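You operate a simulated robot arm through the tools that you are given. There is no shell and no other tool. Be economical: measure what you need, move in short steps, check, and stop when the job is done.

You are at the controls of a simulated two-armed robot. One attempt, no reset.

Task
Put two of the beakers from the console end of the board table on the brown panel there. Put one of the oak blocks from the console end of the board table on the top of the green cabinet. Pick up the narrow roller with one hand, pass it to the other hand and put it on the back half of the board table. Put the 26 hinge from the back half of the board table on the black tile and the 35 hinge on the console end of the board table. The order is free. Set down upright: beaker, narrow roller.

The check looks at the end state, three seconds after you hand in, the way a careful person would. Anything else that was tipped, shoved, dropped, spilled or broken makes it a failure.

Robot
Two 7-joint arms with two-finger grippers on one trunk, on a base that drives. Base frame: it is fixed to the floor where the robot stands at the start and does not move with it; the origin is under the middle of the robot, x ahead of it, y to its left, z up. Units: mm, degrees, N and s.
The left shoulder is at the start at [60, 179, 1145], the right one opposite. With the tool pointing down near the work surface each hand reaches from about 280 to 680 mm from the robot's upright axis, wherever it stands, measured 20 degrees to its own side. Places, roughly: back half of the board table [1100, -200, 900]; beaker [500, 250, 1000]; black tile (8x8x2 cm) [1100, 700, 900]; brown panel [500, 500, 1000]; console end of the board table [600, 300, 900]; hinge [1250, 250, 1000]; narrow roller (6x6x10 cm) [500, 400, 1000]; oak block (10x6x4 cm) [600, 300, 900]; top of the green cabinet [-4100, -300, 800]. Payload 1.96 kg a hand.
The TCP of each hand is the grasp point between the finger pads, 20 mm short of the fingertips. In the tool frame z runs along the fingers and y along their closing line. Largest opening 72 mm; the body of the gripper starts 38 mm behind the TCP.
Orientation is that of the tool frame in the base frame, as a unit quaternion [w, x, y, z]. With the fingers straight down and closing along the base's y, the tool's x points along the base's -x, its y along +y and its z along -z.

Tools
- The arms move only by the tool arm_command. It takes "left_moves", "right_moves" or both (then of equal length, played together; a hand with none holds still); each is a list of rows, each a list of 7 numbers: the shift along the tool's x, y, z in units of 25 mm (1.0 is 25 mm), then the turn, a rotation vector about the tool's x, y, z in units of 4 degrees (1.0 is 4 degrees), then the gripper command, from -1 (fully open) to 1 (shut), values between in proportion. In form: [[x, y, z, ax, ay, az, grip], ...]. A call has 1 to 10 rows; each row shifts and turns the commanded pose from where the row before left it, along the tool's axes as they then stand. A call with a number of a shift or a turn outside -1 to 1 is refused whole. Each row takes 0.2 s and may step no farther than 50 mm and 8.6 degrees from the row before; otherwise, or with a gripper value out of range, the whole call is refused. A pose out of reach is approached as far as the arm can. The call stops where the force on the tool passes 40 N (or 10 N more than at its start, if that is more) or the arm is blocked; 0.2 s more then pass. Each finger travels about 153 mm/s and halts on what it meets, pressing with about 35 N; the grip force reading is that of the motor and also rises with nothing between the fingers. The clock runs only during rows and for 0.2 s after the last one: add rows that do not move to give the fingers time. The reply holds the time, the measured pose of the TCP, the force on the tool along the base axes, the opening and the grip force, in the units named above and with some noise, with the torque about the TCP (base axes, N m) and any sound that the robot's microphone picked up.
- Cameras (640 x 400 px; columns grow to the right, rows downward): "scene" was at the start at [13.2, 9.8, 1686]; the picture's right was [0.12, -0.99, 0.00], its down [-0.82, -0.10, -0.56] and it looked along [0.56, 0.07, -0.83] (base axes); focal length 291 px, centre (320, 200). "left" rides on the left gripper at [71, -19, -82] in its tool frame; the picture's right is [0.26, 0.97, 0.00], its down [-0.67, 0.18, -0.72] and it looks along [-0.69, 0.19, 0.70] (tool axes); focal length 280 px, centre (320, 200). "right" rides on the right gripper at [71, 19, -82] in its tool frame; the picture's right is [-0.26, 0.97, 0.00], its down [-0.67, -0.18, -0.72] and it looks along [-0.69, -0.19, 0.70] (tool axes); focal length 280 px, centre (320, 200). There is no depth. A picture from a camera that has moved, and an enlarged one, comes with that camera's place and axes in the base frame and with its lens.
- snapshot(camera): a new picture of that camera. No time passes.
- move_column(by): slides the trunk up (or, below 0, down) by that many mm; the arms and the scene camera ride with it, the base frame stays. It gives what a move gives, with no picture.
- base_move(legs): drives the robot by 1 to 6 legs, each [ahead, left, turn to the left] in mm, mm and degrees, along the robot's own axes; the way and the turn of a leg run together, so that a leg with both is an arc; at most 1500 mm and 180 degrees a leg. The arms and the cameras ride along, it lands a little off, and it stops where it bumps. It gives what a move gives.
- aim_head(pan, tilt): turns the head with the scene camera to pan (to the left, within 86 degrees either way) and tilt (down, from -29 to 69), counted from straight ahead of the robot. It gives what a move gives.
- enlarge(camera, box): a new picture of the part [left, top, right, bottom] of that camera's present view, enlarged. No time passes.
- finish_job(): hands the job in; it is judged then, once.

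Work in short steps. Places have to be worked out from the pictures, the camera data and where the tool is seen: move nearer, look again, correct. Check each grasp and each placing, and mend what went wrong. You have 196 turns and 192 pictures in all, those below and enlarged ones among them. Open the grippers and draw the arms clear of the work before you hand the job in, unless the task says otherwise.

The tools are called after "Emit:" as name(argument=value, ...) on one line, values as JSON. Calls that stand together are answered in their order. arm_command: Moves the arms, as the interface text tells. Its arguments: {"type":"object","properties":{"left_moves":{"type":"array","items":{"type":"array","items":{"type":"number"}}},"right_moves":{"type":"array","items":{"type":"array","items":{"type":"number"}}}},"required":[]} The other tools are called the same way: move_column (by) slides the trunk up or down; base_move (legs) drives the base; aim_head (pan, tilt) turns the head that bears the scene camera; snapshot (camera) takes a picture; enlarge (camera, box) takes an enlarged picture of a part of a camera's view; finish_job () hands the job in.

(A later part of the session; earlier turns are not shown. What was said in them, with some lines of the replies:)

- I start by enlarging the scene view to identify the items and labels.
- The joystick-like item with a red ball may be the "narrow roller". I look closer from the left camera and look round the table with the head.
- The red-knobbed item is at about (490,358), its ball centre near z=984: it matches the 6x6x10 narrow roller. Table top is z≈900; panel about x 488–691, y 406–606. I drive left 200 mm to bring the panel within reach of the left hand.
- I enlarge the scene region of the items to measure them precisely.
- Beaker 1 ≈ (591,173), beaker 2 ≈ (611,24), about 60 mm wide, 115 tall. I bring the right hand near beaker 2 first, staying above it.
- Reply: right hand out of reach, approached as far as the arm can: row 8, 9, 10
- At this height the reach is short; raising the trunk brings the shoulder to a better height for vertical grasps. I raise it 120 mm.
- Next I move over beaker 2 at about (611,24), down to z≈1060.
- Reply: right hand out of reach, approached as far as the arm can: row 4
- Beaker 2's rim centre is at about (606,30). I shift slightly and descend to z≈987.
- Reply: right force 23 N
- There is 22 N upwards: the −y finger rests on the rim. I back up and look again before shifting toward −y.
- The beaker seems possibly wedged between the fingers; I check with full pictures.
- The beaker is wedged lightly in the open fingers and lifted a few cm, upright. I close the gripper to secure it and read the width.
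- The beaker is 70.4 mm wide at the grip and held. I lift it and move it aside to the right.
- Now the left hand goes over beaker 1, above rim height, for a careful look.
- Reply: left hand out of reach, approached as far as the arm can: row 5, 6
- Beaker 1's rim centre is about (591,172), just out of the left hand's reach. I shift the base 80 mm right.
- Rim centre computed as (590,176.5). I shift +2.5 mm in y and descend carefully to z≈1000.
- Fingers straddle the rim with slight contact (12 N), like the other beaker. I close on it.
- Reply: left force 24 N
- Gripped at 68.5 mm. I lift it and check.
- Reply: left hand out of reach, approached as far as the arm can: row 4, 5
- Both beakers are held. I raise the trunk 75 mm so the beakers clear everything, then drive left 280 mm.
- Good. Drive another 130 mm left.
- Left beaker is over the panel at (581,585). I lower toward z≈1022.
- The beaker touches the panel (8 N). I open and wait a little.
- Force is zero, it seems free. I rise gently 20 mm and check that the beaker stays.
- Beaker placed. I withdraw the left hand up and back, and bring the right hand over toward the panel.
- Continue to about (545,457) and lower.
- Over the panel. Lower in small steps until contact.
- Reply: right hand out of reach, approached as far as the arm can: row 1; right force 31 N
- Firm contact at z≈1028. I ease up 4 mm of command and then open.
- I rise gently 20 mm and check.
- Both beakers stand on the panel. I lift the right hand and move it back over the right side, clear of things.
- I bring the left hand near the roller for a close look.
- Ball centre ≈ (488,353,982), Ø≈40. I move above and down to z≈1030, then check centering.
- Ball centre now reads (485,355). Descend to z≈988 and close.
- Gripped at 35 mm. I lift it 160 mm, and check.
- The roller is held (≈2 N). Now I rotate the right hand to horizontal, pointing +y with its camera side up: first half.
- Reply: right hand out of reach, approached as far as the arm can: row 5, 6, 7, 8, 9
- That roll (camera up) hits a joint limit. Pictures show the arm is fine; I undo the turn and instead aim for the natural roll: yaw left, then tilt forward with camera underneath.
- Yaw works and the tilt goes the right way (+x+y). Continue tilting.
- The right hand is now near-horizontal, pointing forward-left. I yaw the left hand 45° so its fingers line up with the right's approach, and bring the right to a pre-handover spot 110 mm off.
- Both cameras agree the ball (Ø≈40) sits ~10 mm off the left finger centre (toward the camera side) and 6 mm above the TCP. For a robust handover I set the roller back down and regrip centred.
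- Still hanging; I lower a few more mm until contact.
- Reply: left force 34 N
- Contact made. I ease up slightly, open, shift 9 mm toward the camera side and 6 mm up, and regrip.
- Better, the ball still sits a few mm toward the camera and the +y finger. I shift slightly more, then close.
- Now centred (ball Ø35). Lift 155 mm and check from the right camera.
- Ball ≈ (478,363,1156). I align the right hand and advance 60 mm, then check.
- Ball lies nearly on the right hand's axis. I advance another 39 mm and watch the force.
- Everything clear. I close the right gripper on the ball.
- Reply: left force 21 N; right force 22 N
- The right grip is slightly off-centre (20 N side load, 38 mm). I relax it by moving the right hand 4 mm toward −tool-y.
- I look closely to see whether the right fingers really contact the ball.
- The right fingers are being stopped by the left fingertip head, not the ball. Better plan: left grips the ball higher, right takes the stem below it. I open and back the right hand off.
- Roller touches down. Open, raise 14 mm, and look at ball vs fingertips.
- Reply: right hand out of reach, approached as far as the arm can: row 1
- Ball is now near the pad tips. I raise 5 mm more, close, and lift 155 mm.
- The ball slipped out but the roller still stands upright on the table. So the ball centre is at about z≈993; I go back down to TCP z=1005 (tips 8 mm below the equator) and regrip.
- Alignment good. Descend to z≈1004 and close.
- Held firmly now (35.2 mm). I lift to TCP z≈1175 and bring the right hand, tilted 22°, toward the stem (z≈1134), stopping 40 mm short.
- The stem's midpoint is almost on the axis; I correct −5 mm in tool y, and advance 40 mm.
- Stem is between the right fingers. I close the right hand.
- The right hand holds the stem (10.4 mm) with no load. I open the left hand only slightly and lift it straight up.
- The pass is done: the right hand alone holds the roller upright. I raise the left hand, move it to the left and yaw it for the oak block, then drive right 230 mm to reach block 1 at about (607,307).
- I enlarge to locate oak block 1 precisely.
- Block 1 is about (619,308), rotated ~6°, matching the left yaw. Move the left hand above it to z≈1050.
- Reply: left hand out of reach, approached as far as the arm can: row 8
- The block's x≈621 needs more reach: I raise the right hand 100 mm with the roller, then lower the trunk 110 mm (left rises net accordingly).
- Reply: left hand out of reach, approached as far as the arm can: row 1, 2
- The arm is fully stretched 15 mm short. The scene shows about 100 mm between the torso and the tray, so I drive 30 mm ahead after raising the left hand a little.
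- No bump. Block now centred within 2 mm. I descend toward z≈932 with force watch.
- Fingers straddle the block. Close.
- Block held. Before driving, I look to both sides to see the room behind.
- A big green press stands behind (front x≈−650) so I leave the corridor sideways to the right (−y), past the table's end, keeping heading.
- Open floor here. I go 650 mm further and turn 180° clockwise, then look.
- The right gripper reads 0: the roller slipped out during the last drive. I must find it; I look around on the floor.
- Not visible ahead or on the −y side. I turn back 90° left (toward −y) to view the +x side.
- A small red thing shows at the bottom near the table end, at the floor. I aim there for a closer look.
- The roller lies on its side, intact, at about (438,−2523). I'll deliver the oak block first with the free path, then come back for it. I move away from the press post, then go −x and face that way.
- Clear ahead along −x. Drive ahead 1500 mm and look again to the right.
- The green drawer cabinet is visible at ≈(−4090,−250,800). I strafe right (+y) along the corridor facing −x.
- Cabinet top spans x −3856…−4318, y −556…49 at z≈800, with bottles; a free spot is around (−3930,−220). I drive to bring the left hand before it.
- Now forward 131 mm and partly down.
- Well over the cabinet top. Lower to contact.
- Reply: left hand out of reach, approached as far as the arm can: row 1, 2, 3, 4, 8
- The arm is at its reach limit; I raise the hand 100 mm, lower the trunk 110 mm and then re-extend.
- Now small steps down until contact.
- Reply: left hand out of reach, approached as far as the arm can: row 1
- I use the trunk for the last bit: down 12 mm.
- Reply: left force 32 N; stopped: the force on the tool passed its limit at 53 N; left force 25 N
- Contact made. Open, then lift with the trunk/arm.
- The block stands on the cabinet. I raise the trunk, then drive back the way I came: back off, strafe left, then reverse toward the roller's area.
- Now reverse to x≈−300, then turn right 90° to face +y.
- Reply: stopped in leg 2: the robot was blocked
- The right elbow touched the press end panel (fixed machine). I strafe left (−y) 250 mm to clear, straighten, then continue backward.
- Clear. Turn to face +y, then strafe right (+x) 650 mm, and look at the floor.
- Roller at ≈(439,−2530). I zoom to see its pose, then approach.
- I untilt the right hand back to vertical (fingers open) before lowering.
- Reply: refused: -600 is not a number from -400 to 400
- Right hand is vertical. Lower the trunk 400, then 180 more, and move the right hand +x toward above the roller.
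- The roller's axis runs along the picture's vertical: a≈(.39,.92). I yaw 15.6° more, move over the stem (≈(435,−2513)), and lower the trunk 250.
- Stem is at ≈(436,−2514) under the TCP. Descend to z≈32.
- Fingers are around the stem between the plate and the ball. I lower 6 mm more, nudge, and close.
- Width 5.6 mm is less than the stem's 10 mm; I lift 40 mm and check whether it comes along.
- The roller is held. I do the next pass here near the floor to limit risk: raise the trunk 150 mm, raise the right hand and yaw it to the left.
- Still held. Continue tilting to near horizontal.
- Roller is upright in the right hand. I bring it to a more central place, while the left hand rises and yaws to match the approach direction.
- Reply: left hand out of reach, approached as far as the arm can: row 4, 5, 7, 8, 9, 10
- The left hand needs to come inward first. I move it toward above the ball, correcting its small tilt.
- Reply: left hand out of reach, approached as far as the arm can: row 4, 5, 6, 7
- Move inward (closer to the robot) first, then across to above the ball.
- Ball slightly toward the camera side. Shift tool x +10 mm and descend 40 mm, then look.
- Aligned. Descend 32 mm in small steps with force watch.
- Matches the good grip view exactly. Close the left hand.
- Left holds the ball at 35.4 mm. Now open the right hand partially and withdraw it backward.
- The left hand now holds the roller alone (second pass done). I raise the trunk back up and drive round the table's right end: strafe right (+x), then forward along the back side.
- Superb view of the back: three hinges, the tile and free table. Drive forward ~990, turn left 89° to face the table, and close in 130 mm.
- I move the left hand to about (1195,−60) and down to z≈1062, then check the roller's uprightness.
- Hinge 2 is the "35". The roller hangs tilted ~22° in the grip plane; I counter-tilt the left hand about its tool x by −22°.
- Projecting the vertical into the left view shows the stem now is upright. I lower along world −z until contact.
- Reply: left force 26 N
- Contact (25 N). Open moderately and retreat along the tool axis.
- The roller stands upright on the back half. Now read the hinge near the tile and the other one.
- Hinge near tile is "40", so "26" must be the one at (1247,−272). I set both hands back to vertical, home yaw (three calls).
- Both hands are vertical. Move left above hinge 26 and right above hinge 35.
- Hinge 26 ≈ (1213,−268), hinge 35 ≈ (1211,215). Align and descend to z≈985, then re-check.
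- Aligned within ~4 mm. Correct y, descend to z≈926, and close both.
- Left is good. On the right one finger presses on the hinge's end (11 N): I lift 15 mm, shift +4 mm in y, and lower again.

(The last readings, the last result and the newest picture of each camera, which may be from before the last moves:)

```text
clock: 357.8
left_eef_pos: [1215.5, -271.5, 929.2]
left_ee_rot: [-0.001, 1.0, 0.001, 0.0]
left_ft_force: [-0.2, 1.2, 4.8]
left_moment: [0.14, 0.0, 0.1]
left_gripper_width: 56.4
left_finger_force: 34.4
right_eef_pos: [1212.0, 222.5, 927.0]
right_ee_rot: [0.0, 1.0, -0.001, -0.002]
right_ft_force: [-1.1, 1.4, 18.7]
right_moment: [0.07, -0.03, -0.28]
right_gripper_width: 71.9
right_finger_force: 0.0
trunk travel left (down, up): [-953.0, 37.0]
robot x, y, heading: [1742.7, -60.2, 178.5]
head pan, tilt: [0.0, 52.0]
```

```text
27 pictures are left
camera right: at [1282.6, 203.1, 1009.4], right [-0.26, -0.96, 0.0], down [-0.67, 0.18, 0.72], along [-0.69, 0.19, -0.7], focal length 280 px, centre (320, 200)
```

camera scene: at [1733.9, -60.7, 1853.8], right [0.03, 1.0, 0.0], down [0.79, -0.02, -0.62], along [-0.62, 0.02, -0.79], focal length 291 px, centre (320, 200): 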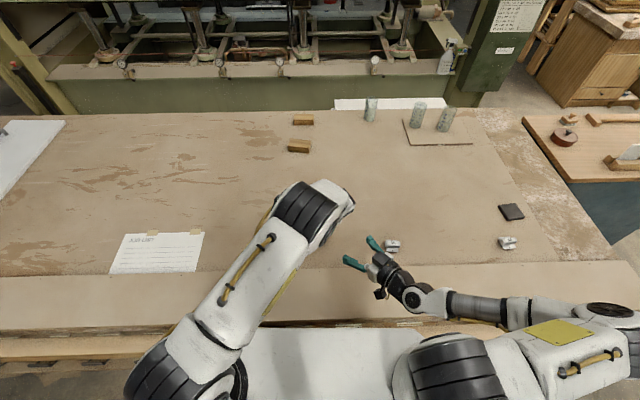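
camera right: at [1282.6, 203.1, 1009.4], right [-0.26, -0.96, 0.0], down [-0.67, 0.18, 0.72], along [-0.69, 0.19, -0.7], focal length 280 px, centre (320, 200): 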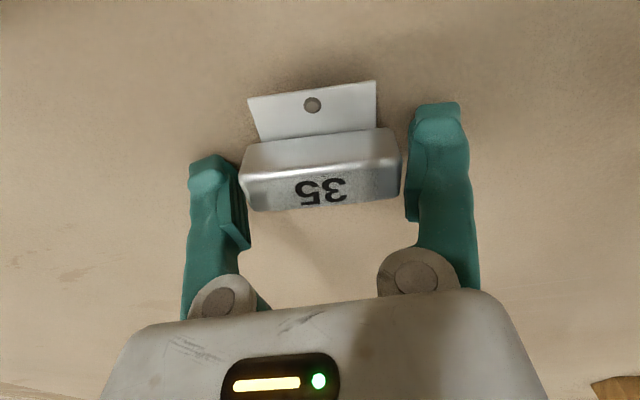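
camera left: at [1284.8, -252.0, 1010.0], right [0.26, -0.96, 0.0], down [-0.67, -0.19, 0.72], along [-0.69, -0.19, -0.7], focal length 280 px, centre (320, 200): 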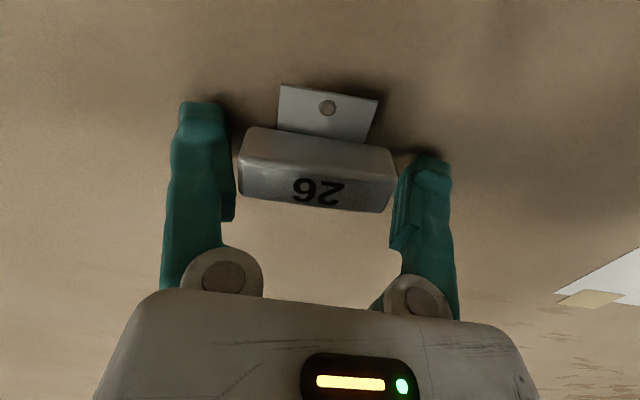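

Fingers straddle it; the load is likely fingertip contact with the table. Ease up 3 mm and close.

Emit:
arm_command(right_moves=[[0, 0, -0.15, 0, 0, 0, -1], [0, 0, 0, 0, 0, 0, 0.2], [0, 0, 0, 0, 0, 0, 1], [0, 0, 0, 0, 0, 0, 1], [0, 0, 0, 0, 0, 0, 1]])

Emit:
arm_command(left_moves=[[0, 0, -0.4, 0, 0, 0, 1], [0, 0, -0.8, 0, 0, 0, 1], [0, 0, -1, 0, 0, 0, 1], [0, 0, -1, 0, 0, 0, 1], [0, 0, -1, 0, 0, 0, 1], [0, 0, -1, 0, 0, 0, 1]], right_moves=[[0, 0, -0.4, 0, 0, 0, 1], [0, 0, -0.8, 0, 0, 0, 1], [0, 0, -1, 0, 0, 0, 1], [0, 0, -1, 0, 0, 0, 1], [0, 0, -1, 0, 0, 0, 1], [0, 0, -1, 0, 0, 0, 1]])

Emit:
snapshot(camera="scene")

Emit:
snapshot(camera="right")

```text
clock: 359.0
left_eef_pos: [1213.6, -271.3, 928.8]
left_ee_rot: [0.0, 1.0, 0.001, -0.002]
left_ft_force: [4.8, -4.5, 13.6]
left_moment: [0.08, -0.1, -0.07]
left_gripper_width: 56.9
left_finger_force: 34.9
right_eef_pos: [1213.4, 223.0, 930.5]
right_ee_rot: [0.001, 1.0, -0.001, -0.001]
right_ft_force: [-0.3, 0.1, -1.1]
right_moment: [0.0, 0.02, 0.02]
right_gripper_width: 57.7
right_finger_force: 35.0
trunk travel left (down, up): [-953.0, 37.0]
robot x, y, heading: [1747.5, -64.7, 178.4]
head pan, tilt: [0.0, 52.0]
```

```text
clock: 360.4
left_eef_pos: [1214.6, -269.3, 1057.3]
left_ee_rot: [0.001, 1.0, 0.002, 0.001]
left_ft_force: [-0.5, 0.5, -1.1]
left_moment: [0.03, 0.03, 0.0]
left_gripper_width: 56.5
left_finger_force: 34.9
right_eef_pos: [1213.2, 224.4, 1058.2]
right_ee_rot: [0.001, 1.0, 0.0, 0.0]
right_ft_force: [0.1, -0.6, -0.2]
right_moment: [0.01, 0.0, 0.01]
right_gripper_width: 57.7
right_finger_force: 35.4
trunk travel left (down, up): [-953.0, 37.0]
robot x, y, heading: [1749.4, -61.8, 178.2]
head pan, tilt: [0.0, 52.0]
```

```text
26 pictures are left
camera scene: at [1734.1, -61.3, 1853.8], right [0.03, 1.0, 0.0], down [0.79, -0.02, -0.62], along [-0.62, 0.02, -0.79], focal length 291 px, centre (320, 200)
```

scene: 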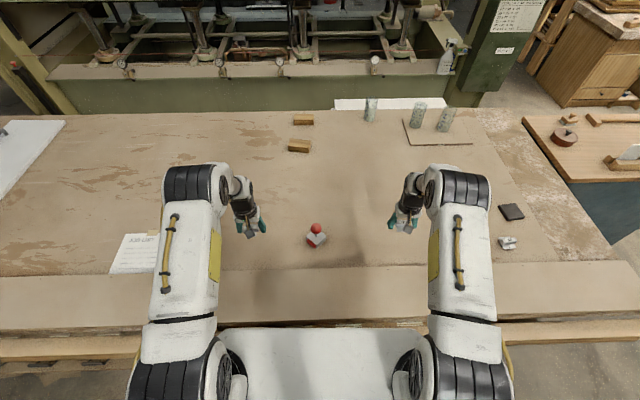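

```text
25 pictures are left
camera right: at [1283.1, 204.2, 1141.4], right [-0.26, -0.96, 0.0], down [-0.67, 0.18, 0.71], along [-0.69, 0.19, -0.7], focal length 280 px, centre (320, 200)
```

right: 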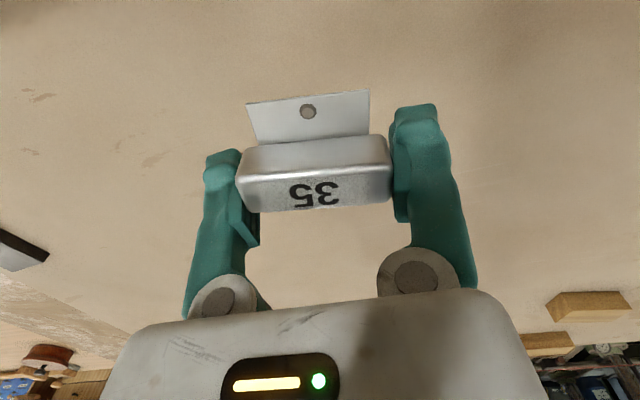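

Both hinges are held and the roller stands. Tile ≈ (1088,712). I strafe right (+y) 955 mm and edge 55 mm closer.

Emit:
base_move(legs=[[0, -955, 1.5], [55, 0, 0]])

Emit:
snapshot(camera="scene")

```text
clock: 365.9
left_eef_pos: [1184.8, 676.0, 1060.3]
left_ee_rot: [0.001, 1.0, 0.016, -0.002]
left_ft_force: [0.7, -0.7, -0.6]
left_moment: [0.03, 0.06, 0.03]
left_gripper_width: 55.9
left_finger_force: 35.3
right_eef_pos: [1168.0, 1169.6, 1062.7]
right_ee_rot: [0.0, 1.0, 0.014, -0.002]
right_ft_force: [1.7, -0.4, -0.1]
right_moment: [0.01, 0.03, -0.02]
right_gripper_width: 56.9
right_finger_force: 34.3
trunk travel left (down, up): [-953.0, 37.0]
robot x, y, heading: [1702.8, 898.8, 179.6]
head pan, tilt: [0.0, 52.0]
```

```text
24 pictures are left
camera scene: at [1702.5, 899.9, 1854.0], right [0.0, 1.0, 0.0], down [0.78, 0.0, -0.62], along [-0.62, 0.0, -0.78], focal length 291 px, centre (320, 200)
```

scene: 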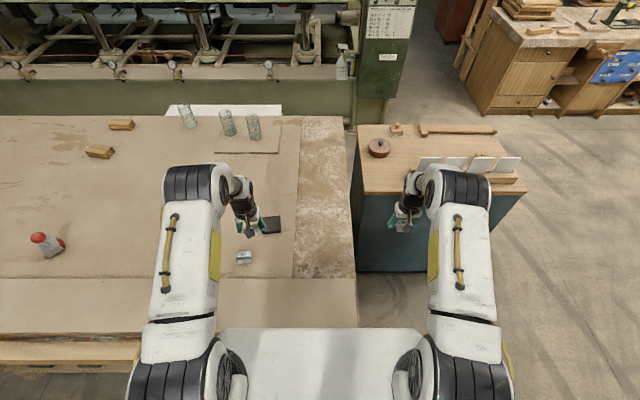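

Tile ≈ (1087,700). I edge 25 mm closer and bring the left hand over it.

Emit:
base_move(legs=[[25, 0, 0]])

Emit:
arm_command(left_moves=[[-0.4, -0.16, 0, 0, 0, 0, 1], [-0.5, -0.16, 0, 0, 0, 0, 1], [-0.5, -0.16, 0.3, 0, 0, 0, 1], [-0.5, -0.16, 0.3, 0, 0, 0, 1], [-0.5, -0.16, 0.5, 0, 0, 0, 1], [-0.5, -0.1, 0.6, 0, 0, 0, 1], [0, 0, 0.4, 0, 0, 0, 1]])

Emit:
snapshot(camera="left")

Emit:
enlarge(camera="scene", box=[200, 170, 320, 280])

```text
clock: 366.8
left_eef_pos: [1157.1, 676.6, 1059.1]
left_ee_rot: [0.0, 1.0, 0.016, -0.001]
left_ft_force: [0.7, -0.1, -0.7]
left_moment: [0.05, 0.05, -0.02]
left_gripper_width: 56.1
left_finger_force: 34.6
right_eef_pos: [1141.6, 1170.5, 1059.7]
right_ee_rot: [0.001, 1.0, 0.013, 0.0]
right_ft_force: [1.3, -1.2, -0.9]
right_moment: [0.01, 0.0, 0.01]
right_gripper_width: 56.5
right_finger_force: 35.0
trunk travel left (down, up): [-953.0, 37.0]
robot x, y, heading: [1680.9, 900.0, 180.1]
head pan, tilt: [0.0, 52.0]
```

```text
clock: 368.4
left_eef_pos: [1080.4, 697.3, 1004.0]
left_ee_rot: [0.0, 1.0, 0.016, 0.0]
left_ft_force: [0.4, -0.6, -0.2]
left_moment: [0.02, 0.02, 0.01]
left_gripper_width: 55.9
left_finger_force: 35.4
right_eef_pos: [1138.9, 1171.9, 1058.1]
right_ee_rot: [0.001, 1.0, 0.014, 0.001]
right_ft_force: [0.1, 0.2, -1.0]
right_moment: [-0.01, 0.03, 0.0]
right_gripper_width: 56.7
right_finger_force: 35.1
trunk travel left (down, up): [-953.0, 37.0]
robot x, y, heading: [1679.7, 901.9, 180.1]
head pan, tilt: [0.0, 52.0]
```

```text
23 pictures are left
camera left: at [1150.1, 718.9, 1086.0], right [0.29, -0.96, 0.0], down [-0.67, -0.2, 0.72], along [-0.68, -0.21, -0.7], focal length 280 px, centre (320, 200)
```

left: 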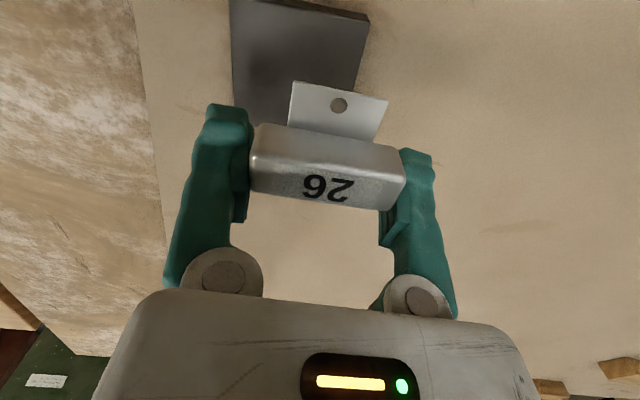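

```text
3.64 times, centred on (260, 225) of scene
camera zoom: at [1667.2, 900.5, 1853.9], right [0.0, 1.0, 0.0], down [0.79, 0.0, -0.62], along [-0.62, 0.0, -0.79], focal length 1058 px, centre (538, 109)
```

zoom: 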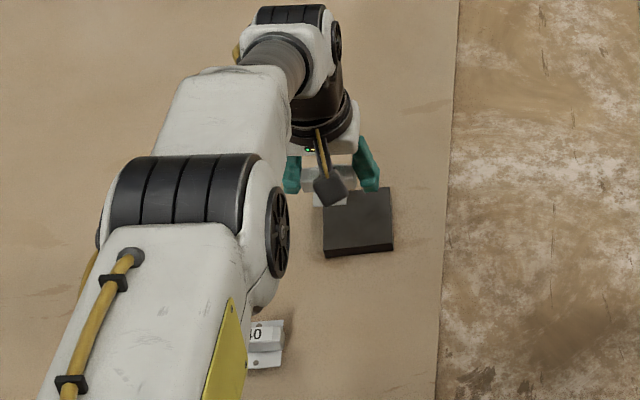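

Tile centre ≈ (1087,714). Shift +16 mm y, +5 mm x and lower to contact (expected z≈948).

Emit:
arm_command(left_moves=[[0.2, -0.35, 0, 0, 0, 0, 1], [0, -0.3, 0.4, 0, 0, 0, 1], [0, 0, 0.6, 0, 0, 0, 1], [0, 0, 0.6, 0, 0, 0, 1], [0, 0, 0.2, 0, 0, 0, 1], [0, 0, 0.15, 0, 0, 0, 1], [0, 0, 0.15, 0, 0, 0, 1], [0, 0, 0, 0, 0, 0, 1]])

Emit:
snapshot(camera="left")

```text
clock: 370.2
left_eef_pos: [1093.1, 713.1, 961.9]
left_ee_rot: [0.001, 1.0, 0.016, -0.001]
left_ft_force: [0.5, 0.0, -1.1]
left_moment: [0.0, 0.01, -0.03]
left_gripper_width: 55.5
left_finger_force: 35.2
left hand out of reach, approached as far as the arm can: row 4, 6
right_eef_pos: [1138.8, 1170.7, 1057.8]
right_ee_rot: [0.001, 1.0, 0.014, 0.001]
right_ft_force: [-0.1, 1.2, -1.3]
right_moment: [0.03, 0.03, 0.0]
right_gripper_width: 56.4
right_finger_force: 35.2
trunk travel left (down, up): [-953.0, 37.0]
robot x, y, heading: [1681.0, 896.2, 179.8]
head pan, tilt: [0.0, 52.0]
```

```text
21 pictures are left
camera left: at [1163.4, 735.1, 1043.5], right [0.29, -0.96, 0.0], down [-0.67, -0.2, 0.72], along [-0.69, -0.21, -0.7], focal length 280 px, centre (320, 200)
```

left: 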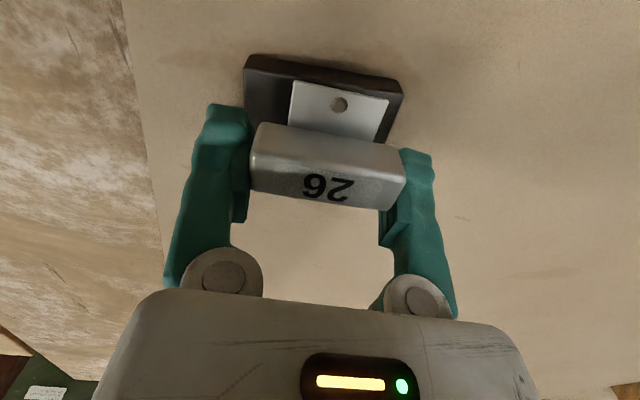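

Good; I edge the base 12 mm further so the hinge sits nearer the tile's centre, then lower by trunk.

Emit:
base_move(legs=[[14, 0, 0]])

Emit:
move_column(by=-9)

Emit:
move_column(by=-5)

```text
clock: 371.1
left_eef_pos: [1081.7, 712.0, 961.8]
left_ee_rot: [-0.001, 1.0, 0.016, 0.0]
left_ft_force: [-0.5, -0.2, -0.2]
left_moment: [0.0, -0.01, -0.03]
left_gripper_width: 55.6
left_finger_force: 34.8
right_eef_pos: [1127.2, 1170.9, 1058.0]
right_ee_rot: [0.0, 1.0, 0.014, 0.001]
right_ft_force: [0.4, -0.3, -0.9]
right_moment: [-0.01, 0.0, 0.03]
right_gripper_width: 56.4
right_finger_force: 35.0
trunk travel left (down, up): [-953.0, 37.0]
robot x, y, heading: [1670.8, 900.3, -179.9]
head pan, tilt: [0.0, 52.0]
stopped in leg 1: the robot was blocked; the commanded pose is now the measured one
```

```text
clock: 371.6
left_eef_pos: [1081.3, 713.5, 951.7]
left_ee_rot: [0.0, 1.0, 0.017, -0.001]
left_ft_force: [0.0, 0.7, -0.6]
left_moment: [-0.02, 0.02, 0.0]
left_gripper_width: 55.5
left_finger_force: 34.8
right_eef_pos: [1126.4, 1170.3, 1048.9]
right_ee_rot: [0.001, 1.0, 0.014, 0.001]
right_ft_force: [0.4, 0.1, -0.9]
right_moment: [0.02, -0.03, 0.02]
right_gripper_width: 56.0
right_finger_force: 35.1
trunk travel left (down, up): [-944.0, 46.0]
robot x, y, heading: [1671.6, 898.9, -179.9]
head pan, tilt: [0.0, 52.0]
```

```text
clock: 372.2
left_eef_pos: [1082.1, 712.5, 948.5]
left_ee_rot: [0.0, 1.0, 0.017, -0.002]
left_ft_force: [1.3, 1.5, -1.0]
left_moment: [-0.02, 0.02, -0.01]
left_gripper_width: 55.5
left_finger_force: 35.3
right_eef_pos: [1127.3, 1169.1, 1043.5]
right_ee_rot: [0.001, 1.0, 0.013, 0.001]
right_ft_force: [0.2, 0.2, -1.3]
right_moment: [0.0, -0.03, 0.01]
right_gripper_width: 56.5
right_finger_force: 35.0
trunk travel left (down, up): [-939.0, 51.0]
robot x, y, heading: [1669.3, 896.2, -179.8]
head pan, tilt: [0.0, 52.0]
```

Base has just touched the table's edge, but position is right (x=1081). Continue lowering to contact.

Emit:
move_column(by=-4)

Emit:
move_column(by=-4)

```text
clock: 372.7
left_eef_pos: [1082.2, 713.2, 946.8]
left_ee_rot: [0.001, 1.0, 0.016, -0.002]
left_ft_force: [-0.3, -0.3, 14.1]
left_moment: [0.07, -0.16, 0.02]
left_gripper_width: 55.5
left_finger_force: 35.5
right_eef_pos: [1127.5, 1171.2, 1041.1]
right_ee_rot: [0.001, 1.0, 0.014, 0.0]
right_ft_force: [0.0, 0.4, -0.5]
right_moment: [0.02, 0.0, -0.03]
right_gripper_width: 56.3
right_finger_force: 35.1
trunk travel left (down, up): [-935.0, 55.0]
robot x, y, heading: [1668.2, 897.1, -180.3]
head pan, tilt: [0.0, 52.0]
```

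```text
clock: 373.3
left_eef_pos: [1079.5, 713.3, 946.4]
left_ee_rot: [0.001, 1.0, 0.017, -0.006]
left_ft_force: [6.1, 0.6, 20.2]
left_moment: [0.12, -0.46, -0.01]
left_gripper_width: 55.1
left_finger_force: 35.3
right_eef_pos: [1127.9, 1170.3, 1038.9]
right_ee_rot: [0.001, 1.0, 0.013, -0.001]
right_ft_force: [0.3, -0.6, -1.2]
right_moment: [0.0, -0.01, -0.03]
right_gripper_width: 56.2
right_finger_force: 35.6
trunk travel left (down, up): [-932.0, 58.0]
robot x, y, heading: [1672.6, 904.2, -179.9]
head pan, tilt: [0.0, 52.0]
stopped: the force on the tool passed its limit at 43 N (the readings are from after the stop); the commanded pose is now the measured one
```

Contact with the tile. Open the left hand and lift.

Emit:
arm_command(left_moves=[[0, 0, 0, 0, 0, 0, 0], [0, 0, 0, 0, 0, 0, -1], [0, 0, 0, 0, 0, 0, -1], [0, 0, -0.3, 0, 0, 0, -1], [0, 0, -0.8, 0, 0, 0, -1], [0, 0, -1, 0, 0, 0, -1], [0, 0, -1, 0, 0, 0, -1]])

Emit:
snapshot(camera="left")

```text
clock: 374.9
left_eef_pos: [1081.3, 712.3, 1021.5]
left_ee_rot: [0.002, 1.0, 0.017, -0.004]
left_ft_force: [-0.2, 0.2, -0.6]
left_moment: [0.01, 0.0, -0.01]
left_gripper_width: 72.0
left_finger_force: 0.0
right_eef_pos: [1127.2, 1169.0, 1036.6]
right_ee_rot: [0.002, 1.0, 0.014, 0.001]
right_ft_force: [0.0, -0.8, -0.7]
right_moment: [0.0, -0.01, 0.0]
right_gripper_width: 56.1
right_finger_force: 35.0
trunk travel left (down, up): [-932.0, 58.0]
robot x, y, heading: [1671.6, 899.5, -179.9]
head pan, tilt: [0.0, 52.0]
```

```text
20 pictures are left
camera left: at [1151.8, 734.0, 1101.6], right [0.29, -0.96, 0.0], down [-0.66, -0.2, 0.72], along [-0.69, -0.21, -0.69], focal length 280 px, centre (320, 200)
```

left: 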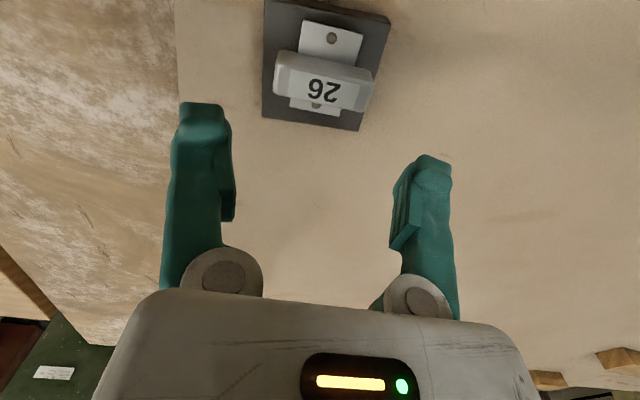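

Hinge 26 lies neatly on the tile. I raise and retract both hands, back off, and drive round the table's console end: right (+y) first.

Emit:
arm_command(left_moves=[[0, 0, -1, 0, 0, 0, -1], [0.8, 0, -1, 0, 0, 0, -1], [0.8, 0, -1, 0, 0, 0, -1], [0.8, 0, -0.5, 0, 0, 0, -1], [0.8, 0, 0, 0, 0, 0, -1], [0.8, 0, 0, 0, 0, 0, -1]], right_moves=[[0, 0, -1, 0, 0, 0, 1], [0.8, 0, -1, 0, 0, 0, 1], [0.8, 0, -1, 0, 0, 0, 1], [0.8, 0, -0.5, 0, 0, 0, 1], [0.8, 0, 0, 0, 0, 0, 1], [0.8, 0, 0, 0, 0, 0, 1]])

Emit:
base_move(legs=[[-100, 0, 0], [0, -1450, 0]])

Emit:
aim_head(pan=0, tilt=35)

Emit:
snapshot(camera="scene")

```text
clock: 376.3
left_eef_pos: [1182.6, 715.5, 1107.6]
left_ee_rot: [0.001, 1.0, 0.016, -0.005]
left_ft_force: [-0.1, 0.2, -0.2]
left_moment: [-0.03, 0.0, -0.03]
left_gripper_width: 71.6
left_finger_force: 0.1
right_eef_pos: [1228.9, 1174.8, 1125.0]
right_ee_rot: [0.001, 1.0, 0.015, 0.0]
right_ft_force: [-0.9, -0.1, -0.3]
right_moment: [0.01, 0.01, 0.04]
right_gripper_width: 55.9
right_finger_force: 34.8
trunk travel left (down, up): [-932.0, 58.0]
robot x, y, heading: [1667.2, 900.6, -179.9]
head pan, tilt: [0.0, 52.0]
```

```text
clock: 384.2
left_eef_pos: [1277.2, 2144.5, 1107.7]
left_ee_rot: [0.0, 1.0, 0.018, -0.004]
left_ft_force: [0.3, -0.1, 0.5]
left_moment: [0.02, 0.03, 0.0]
left_gripper_width: 72.2
left_finger_force: 0.1
right_eef_pos: [1322.4, 2603.2, 1125.3]
right_ee_rot: [0.001, 1.0, 0.015, 0.0]
right_ft_force: [-0.8, -0.3, -1.0]
right_moment: [0.02, -0.01, -0.01]
right_gripper_width: 55.2
right_finger_force: 35.0
trunk travel left (down, up): [-932.0, 58.0]
robot x, y, heading: [1764.9, 2328.4, -179.7]
head pan, tilt: [0.0, 52.0]
```

```text
clock: 385.0
left_eef_pos: [1276.6, 2144.0, 1106.3]
left_ee_rot: [0.001, 1.0, 0.018, -0.004]
left_ft_force: [0.1, -0.2, 0.5]
left_moment: [-0.02, 0.01, 0.02]
left_gripper_width: 71.9
left_finger_force: 0.0
right_eef_pos: [1322.3, 2603.9, 1124.4]
right_ee_rot: [0.001, 1.0, 0.015, 0.0]
right_ft_force: [0.0, -0.3, -0.3]
right_moment: [0.0, 0.02, -0.01]
right_gripper_width: 55.3
right_finger_force: 35.5
trunk travel left (down, up): [-932.0, 58.0]
robot x, y, heading: [1764.0, 2330.5, -179.9]
head pan, tilt: [0.0, 35.0]
```

```text
19 pictures are left
camera scene: at [1737.8, 2331.4, 1856.7], right [0.0, 1.0, 0.0], down [0.57, 0.0, -0.82], along [-0.82, 0.0, -0.57], focal length 291 px, centre (320, 200)
```

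scene: 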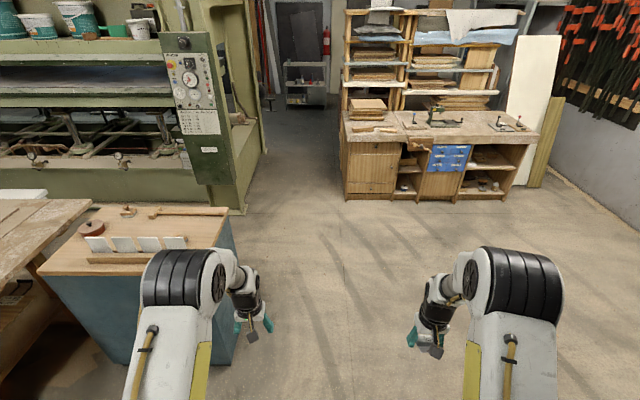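

Clear ahead. Drive −x 1760, turn 180° clockwise to face +x, then strafe right toward the table front.

Emit:
base_move(legs=[[1000, -40, 0], [760, 0, 0], [0, 0, -180]])

Emit:
aim_head(pan=-60, tilt=35)

Emit:
snapshot(camera="scene")

```text
clock: 401.2
left_eef_pos: [489.4, 2550.2, 1108.6]
left_ee_rot: [0.004, -0.039, 0.999, 0.001]
left_ft_force: [-0.3, -0.2, -0.5]
left_moment: [0.0, 0.03, -0.01]
left_gripper_width: 71.7
left_finger_force: 0.0
right_eef_pos: [464.4, 2089.6, 1124.6]
right_ee_rot: [0.0, -0.037, 0.999, 0.0]
right_ft_force: [0.3, 0.4, -1.4]
right_moment: [-0.01, -0.01, 0.01]
right_gripper_width: 54.1
right_finger_force: 35.0
trunk travel left (down, up): [-932.0, 58.0]
robot x, y, heading: [9.8, 2345.8, 2.7]
head pan, tilt: [0.0, 35.0]
```

```text
clock: 402.5
left_eef_pos: [489.1, 2552.0, 1107.5]
left_ee_rot: [0.004, -0.039, 0.999, 0.001]
left_ft_force: [0.1, 0.4, -0.3]
left_moment: [0.0, 0.0, 0.02]
left_gripper_width: 72.2
left_finger_force: 0.2
right_eef_pos: [465.1, 2091.3, 1126.0]
right_ee_rot: [0.0, -0.036, 0.999, 0.001]
right_ft_force: [0.2, 0.9, -1.3]
right_moment: [0.02, -0.02, 0.02]
right_gripper_width: 54.1
right_finger_force: 35.0
trunk travel left (down, up): [-932.0, 58.0]
robot x, y, heading: [8.4, 2345.4, 2.5]
head pan, tilt: [-60.0, 35.0]
```

```text
18 pictures are left
camera scene: at [0.9, 2268.7, 1856.7], right [-0.84, -0.54, 0.0], down [-0.31, 0.48, -0.82], along [0.44, -0.69, -0.57], focal length 291 px, centre (320, 200)
```

scene: 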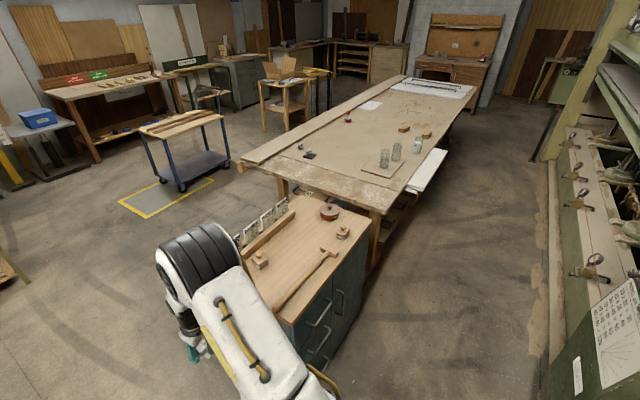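

Clear corridor. Straighten, back 50 mm, and strafe right ~1850 mm to y≈490.

Emit:
base_move(legs=[[-50, 0, -2.6], [0, -1000, 0], [0, -850, 0]])

Emit:
aim_head(pan=0, tilt=52)

Emit:
snapshot(camera="scene")

```text
clock: 412.3
left_eef_pos: [423.0, 657.0, 1107.2]
left_ee_rot: [0.004, 0.002, 1.0, 0.001]
left_ft_force: [0.0, 0.5, 0.7]
left_moment: [-0.01, -0.01, 0.0]
left_gripper_width: 72.1
left_finger_force: 0.2
right_eef_pos: [361.2, 200.4, 1124.4]
right_ee_rot: [0.0, 0.004, 1.0, 0.001]
right_ft_force: [-0.4, 0.1, -1.2]
right_moment: [0.01, 0.0, 0.01]
right_gripper_width: 54.1
right_finger_force: 34.7
trunk travel left (down, up): [-932.0, 58.0]
robot x, y, heading: [-67.6, 489.4, -2.2]
head pan, tilt: [-60.0, 35.0]
```

```text
clock: 413.6
left_eef_pos: [423.8, 657.5, 1107.4]
left_ee_rot: [0.004, 0.002, 1.0, 0.001]
left_ft_force: [0.3, -0.2, 0.0]
left_moment: [0.03, 0.01, 0.01]
left_gripper_width: 72.1
left_finger_force: 0.1
right_eef_pos: [361.8, 200.2, 1123.9]
right_ee_rot: [0.0, 0.003, 1.0, 0.002]
right_ft_force: [0.8, 0.2, -1.3]
right_moment: [0.01, -0.03, 0.0]
right_gripper_width: 54.2
right_finger_force: 35.0
trunk travel left (down, up): [-932.0, 58.0]
robot x, y, heading: [-71.7, 488.3, -1.8]
head pan, tilt: [0.0, 52.0]
```

```text
17 pictures are left
camera scene: at [-52.2, 490.3, 1832.4], right [-0.03, -1.0, 0.0], down [-0.79, 0.03, -0.62], along [0.62, -0.02, -0.79], focal length 291 px, centre (320, 200)
```

scene: 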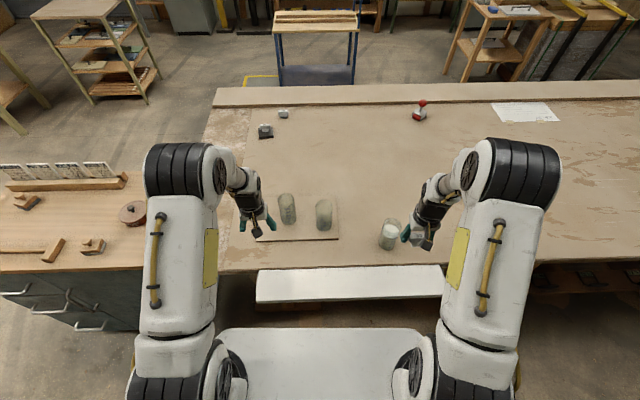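

Everything placed so far stands well. I drive 95 mm ahead and move the right hand to above (600,300).

Emit:
base_move(legs=[[95, 0, 2]])

Emit:
arm_command(right_moves=[[-0.3, 0.6, 0, 0, 0, 0, 1], [-0.6, 0.6, 0, 0, 0, 0, 1], [-0.7, 0.6, 0, 0, 0, 0, 1], [-0.7, 0.6, 0, 0, 0, 0, 1], [-0.7, 0.6, 0, 0, 0, 0, 1], [-0.7, 0.6, 0.4, 0, 0, 0, 1], [-0.7, 0.2, 0.8, 0, 0, 0, 1], [-0.7, 0, 0.8, 0, 0, 0, 1], [-0.5, 0, 0.8, 0, 0, 0, 1], [0, 0, 0.8, 0, 0, 0, 1]])

Emit:
snapshot(camera="right")

Emit:
snapshot(camera="scene")

```text
clock: 414.7
left_eef_pos: [509.0, 673.8, 1108.4]
left_ee_rot: [0.005, -0.016, 1.0, 0.001]
left_ft_force: [0.0, 0.7, -0.2]
left_moment: [0.0, -0.03, 0.0]
left_gripper_width: 72.1
left_finger_force: 0.1
right_eef_pos: [463.2, 214.4, 1125.9]
right_ee_rot: [0.0, -0.014, 1.0, 0.001]
right_ft_force: [-0.6, -0.6, -0.9]
right_moment: [0.0, -0.04, -0.01]
right_gripper_width: 54.1
right_finger_force: 34.4
trunk travel left (down, up): [-932.0, 58.0]
robot x, y, heading: [25.5, 489.4, 0.2]
head pan, tilt: [0.0, 52.0]
```

```text
clock: 416.9
left_eef_pos: [512.3, 673.0, 1108.3]
left_ee_rot: [0.005, -0.017, 1.0, 0.001]
left_ft_force: [0.5, 0.0, 0.2]
left_moment: [0.02, 0.0, 0.01]
left_gripper_width: 71.9
left_finger_force: 0.1
right_eef_pos: [605.4, 312.6, 1035.4]
right_ee_rot: [0.0, -0.014, 1.0, 0.001]
right_ft_force: [-0.4, -0.3, -0.9]
right_moment: [-0.02, -0.05, -0.03]
right_gripper_width: 54.1
right_finger_force: 35.0
trunk travel left (down, up): [-932.0, 58.0]
robot x, y, heading: [25.3, 484.2, 0.2]
head pan, tilt: [0.0, 52.0]
```

```text
16 pictures are left
camera right: at [532.0, 329.2, 1117.4], right [0.23, 0.97, 0.0], down [0.68, -0.17, 0.71], along [0.69, -0.17, -0.7], focal length 280 px, centre (320, 200)
```

right: 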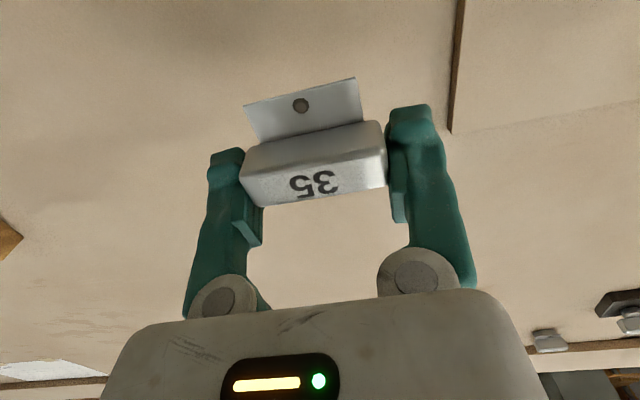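

```text
15 pictures are left
camera scene: at [42.6, 489.3, 1832.4], right [0.0, -1.0, 0.0], down [-0.79, 0.0, -0.62], along [0.62, 0.0, -0.79], focal length 291 px, centre (320, 200)
```

scene: 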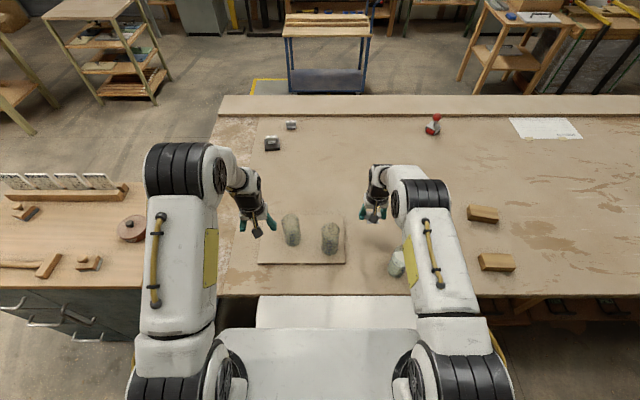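

Over free table at (605,312). Lower to contact.

Emit:
arm_command(right_moves=[[0, 0, 0.8, 0, 0, 0, 1], [0, 0, 0.8, 0, 0, 0, 1], [0, 0, 0.8, 0, 0, 0, 1], [0, 0, 0.8, 0, 0, 0, 1], [0, 0, 0.4, 0, 0, 0, 1], [0, 0, 0.2, 0, 0, 0, 1], [0, 0, 0.15, 0, 0, 0, 1], [0, 0, 0.15, 0, 0, 0, 1], [0, 0, 0.1, 0, 0, 0, 1]])

```text
clock: 418.9
left_eef_pos: [509.0, 674.8, 1108.7]
left_ee_rot: [0.006, -0.016, 1.0, 0.0]
left_ft_force: [-0.1, -0.1, -0.2]
left_moment: [0.0, 0.01, 0.0]
left_gripper_width: 72.2
left_finger_force: 0.0
right_eef_pos: [604.1, 314.0, 934.1]
right_ee_rot: [0.004, -0.014, 1.0, 0.0]
right_ft_force: [4.3, -1.7, 30.6]
right_moment: [-0.44, 0.28, 0.07]
right_gripper_width: 53.9
right_finger_force: 35.0
trunk travel left (down, up): [-932.0, 58.0]
robot x, y, heading: [24.5, 488.1, 0.2]
head pan, tilt: [0.0, 52.0]
```

Contact. Open and lift the right hand, then check.

Emit:
arm_command(right_moves=[[0, 0, -0.1, 0, 0, 0, 1], [0, 0, 0, 0, 0, 0, 0], [0, 0, 0, 0, 0, 0, -1], [0, 0, 0, 0, 0, 0, -1], [0, 0, -0.4, 0, 0, 0, -1], [0, 0, -1, 0, 0, 0, -1], [0, 0, -1, 0, 0, 0, -1], [0, 0, -1, 0, 0, 0, -1], [0, 0, -1, 0, 0, 0, -1]])

Emit:
snapshot(camera="right")

```text
clock: 420.9
left_eef_pos: [510.9, 672.7, 1107.0]
left_ee_rot: [0.004, -0.017, 1.0, 0.001]
left_ft_force: [0.2, -1.1, 0.4]
left_moment: [-0.02, 0.0, 0.0]
left_gripper_width: 71.9
left_finger_force: 0.0
right_eef_pos: [603.7, 312.9, 1043.8]
right_ee_rot: [0.0, -0.014, 1.0, 0.002]
right_ft_force: [-0.5, 0.6, -0.2]
right_moment: [-0.03, 0.0, 0.03]
right_gripper_width: 72.1
right_finger_force: 0.0
trunk travel left (down, up): [-932.0, 58.0]
robot x, y, heading: [22.9, 492.5, 0.1]
head pan, tilt: [0.0, 52.0]
```

```text
14 pictures are left
camera right: at [531.1, 330.2, 1125.2], right [0.23, 0.97, 0.0], down [0.68, -0.17, 0.71], along [0.69, -0.17, -0.7], focal length 280 px, centre (320, 200)
```

right: 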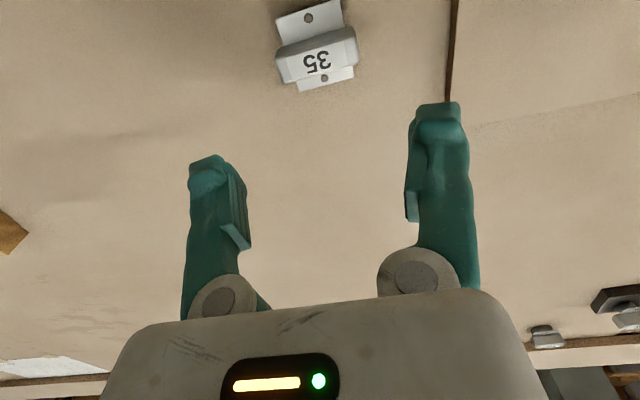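

Hinge 35 lies flat on the console end. I raise and draw both arms back, then verify all items.

Emit:
arm_command(right_moves=[[0, 0, -1, 0, 0, 0, -1], [0, 0, -1, 0, 0, 0, -1], [0, 0, -1, 0, 0, 0, -1], [0.6, -0.8, -0.5, 0, 0, 0, -1], [1, -1, 0, 0, 0, 0, -1], [1, -1, 0, 0, 0, 0, -1], [1, -1, 0, 0, 0, 0, -1], [1, -1, 0, 0, 0, 0, -1], [1, -1, 0, 0, 0, 0, -1], [1, -1, 0, 0, 0, 0, -1]], left_moves=[[0, 0, -1, 0, 0, 0, -1], [0, 0.5, -1, 0, 0, 0, -1], [1, 0.5, 0, 0, 0, 0, -1], [1, 0, 0, 0, 0, 0, -1], [1, 0, 0, 0, 0, 0, -1], [1, 0, 0, 0, 0, 0, -1], [0.5, 0, 0, 0, 0, 0, -1], [0, 0, 0, 0, 0, 0, -1], [0, 0, 0, 0, 0, 0, -1], [0, 0, 0, 0, 0, 0, -1]])

Emit:
enlarge(camera="scene", box=[230, 90, 480, 280])

Emit:
enlarge(camera="scene", box=[400, 100, 470, 150])

```text
clock: 423.1
left_eef_pos: [398.1, 692.5, 1156.4]
left_ee_rot: [0.005, -0.016, 1.0, 0.001]
left_ft_force: [0.3, -0.3, 0.0]
left_moment: [0.02, -0.02, 0.03]
left_gripper_width: 71.9
left_finger_force: 0.0
right_eef_pos: [443.0, 137.2, 1128.5]
right_ee_rot: [0.0, -0.014, 1.0, 0.002]
right_ft_force: [-0.8, -0.2, 0.5]
right_moment: [0.02, -0.03, 0.01]
right_gripper_width: 72.1
right_finger_force: 0.0
trunk travel left (down, up): [-932.0, 58.0]
robot x, y, heading: [26.2, 487.8, 0.1]
head pan, tilt: [0.0, 52.0]
```

```text
2.11 times, centred on (355, 185) of scene
camera zoom: at [40.7, 488.1, 1832.4], right [0.0, -1.0, 0.0], down [-0.79, 0.0, -0.62], along [0.62, 0.0, -0.79], focal length 613 px, centre (246, 232)
```

zoom: 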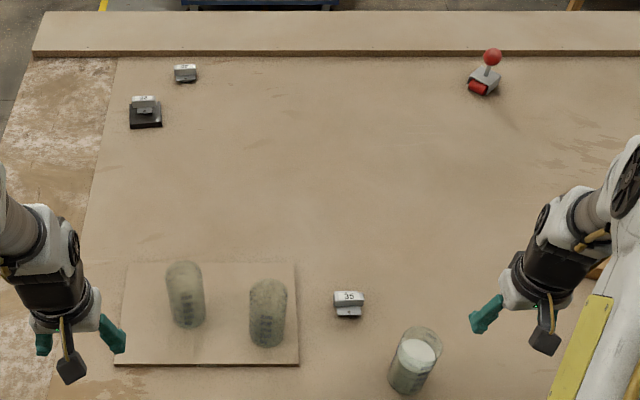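

```text
8.00 times, centred on (435, 125) of scene
camera zoom: at [40.7, 488.1, 1832.4], right [0.0, -1.0, 0.0], down [-0.79, 0.0, -0.62], along [0.62, 0.0, -0.79], focal length 2328 px, centre (-600, 800)
```

zoom: 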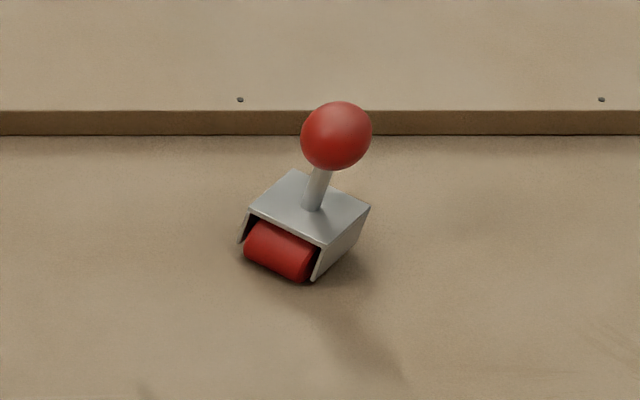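

All items are where they belong and upright: both beakers are on the panel, the block is on the cabinet, and the roller stands on the back half. Hinge 26 is on the tile and hinge 35 is on the console end. The grippers are open and clear.

Emit:
finish_job()

```text
The job is handed in.
```

I handed the job in with every item in place, but I dropped the narrow roller on the floor once along the way.

- **Beakers:** two empty ones stand upright on the brown panel.
- **Oak block:** it sits on top of the green cabinet.
- **Narrow roller:** it was passed between hands in the air and stands upright on the back half of the table. It slipped from the gripper during a drive. I picked it up undamaged, passed it again, then placed it.
- **Hinges:** 26 is on the black tile and 35 is on the console end.
- **Contacts:** the robot's elbow touched the green press's end panel, and its base touched the back of the table. I saw nothing shoved either time.
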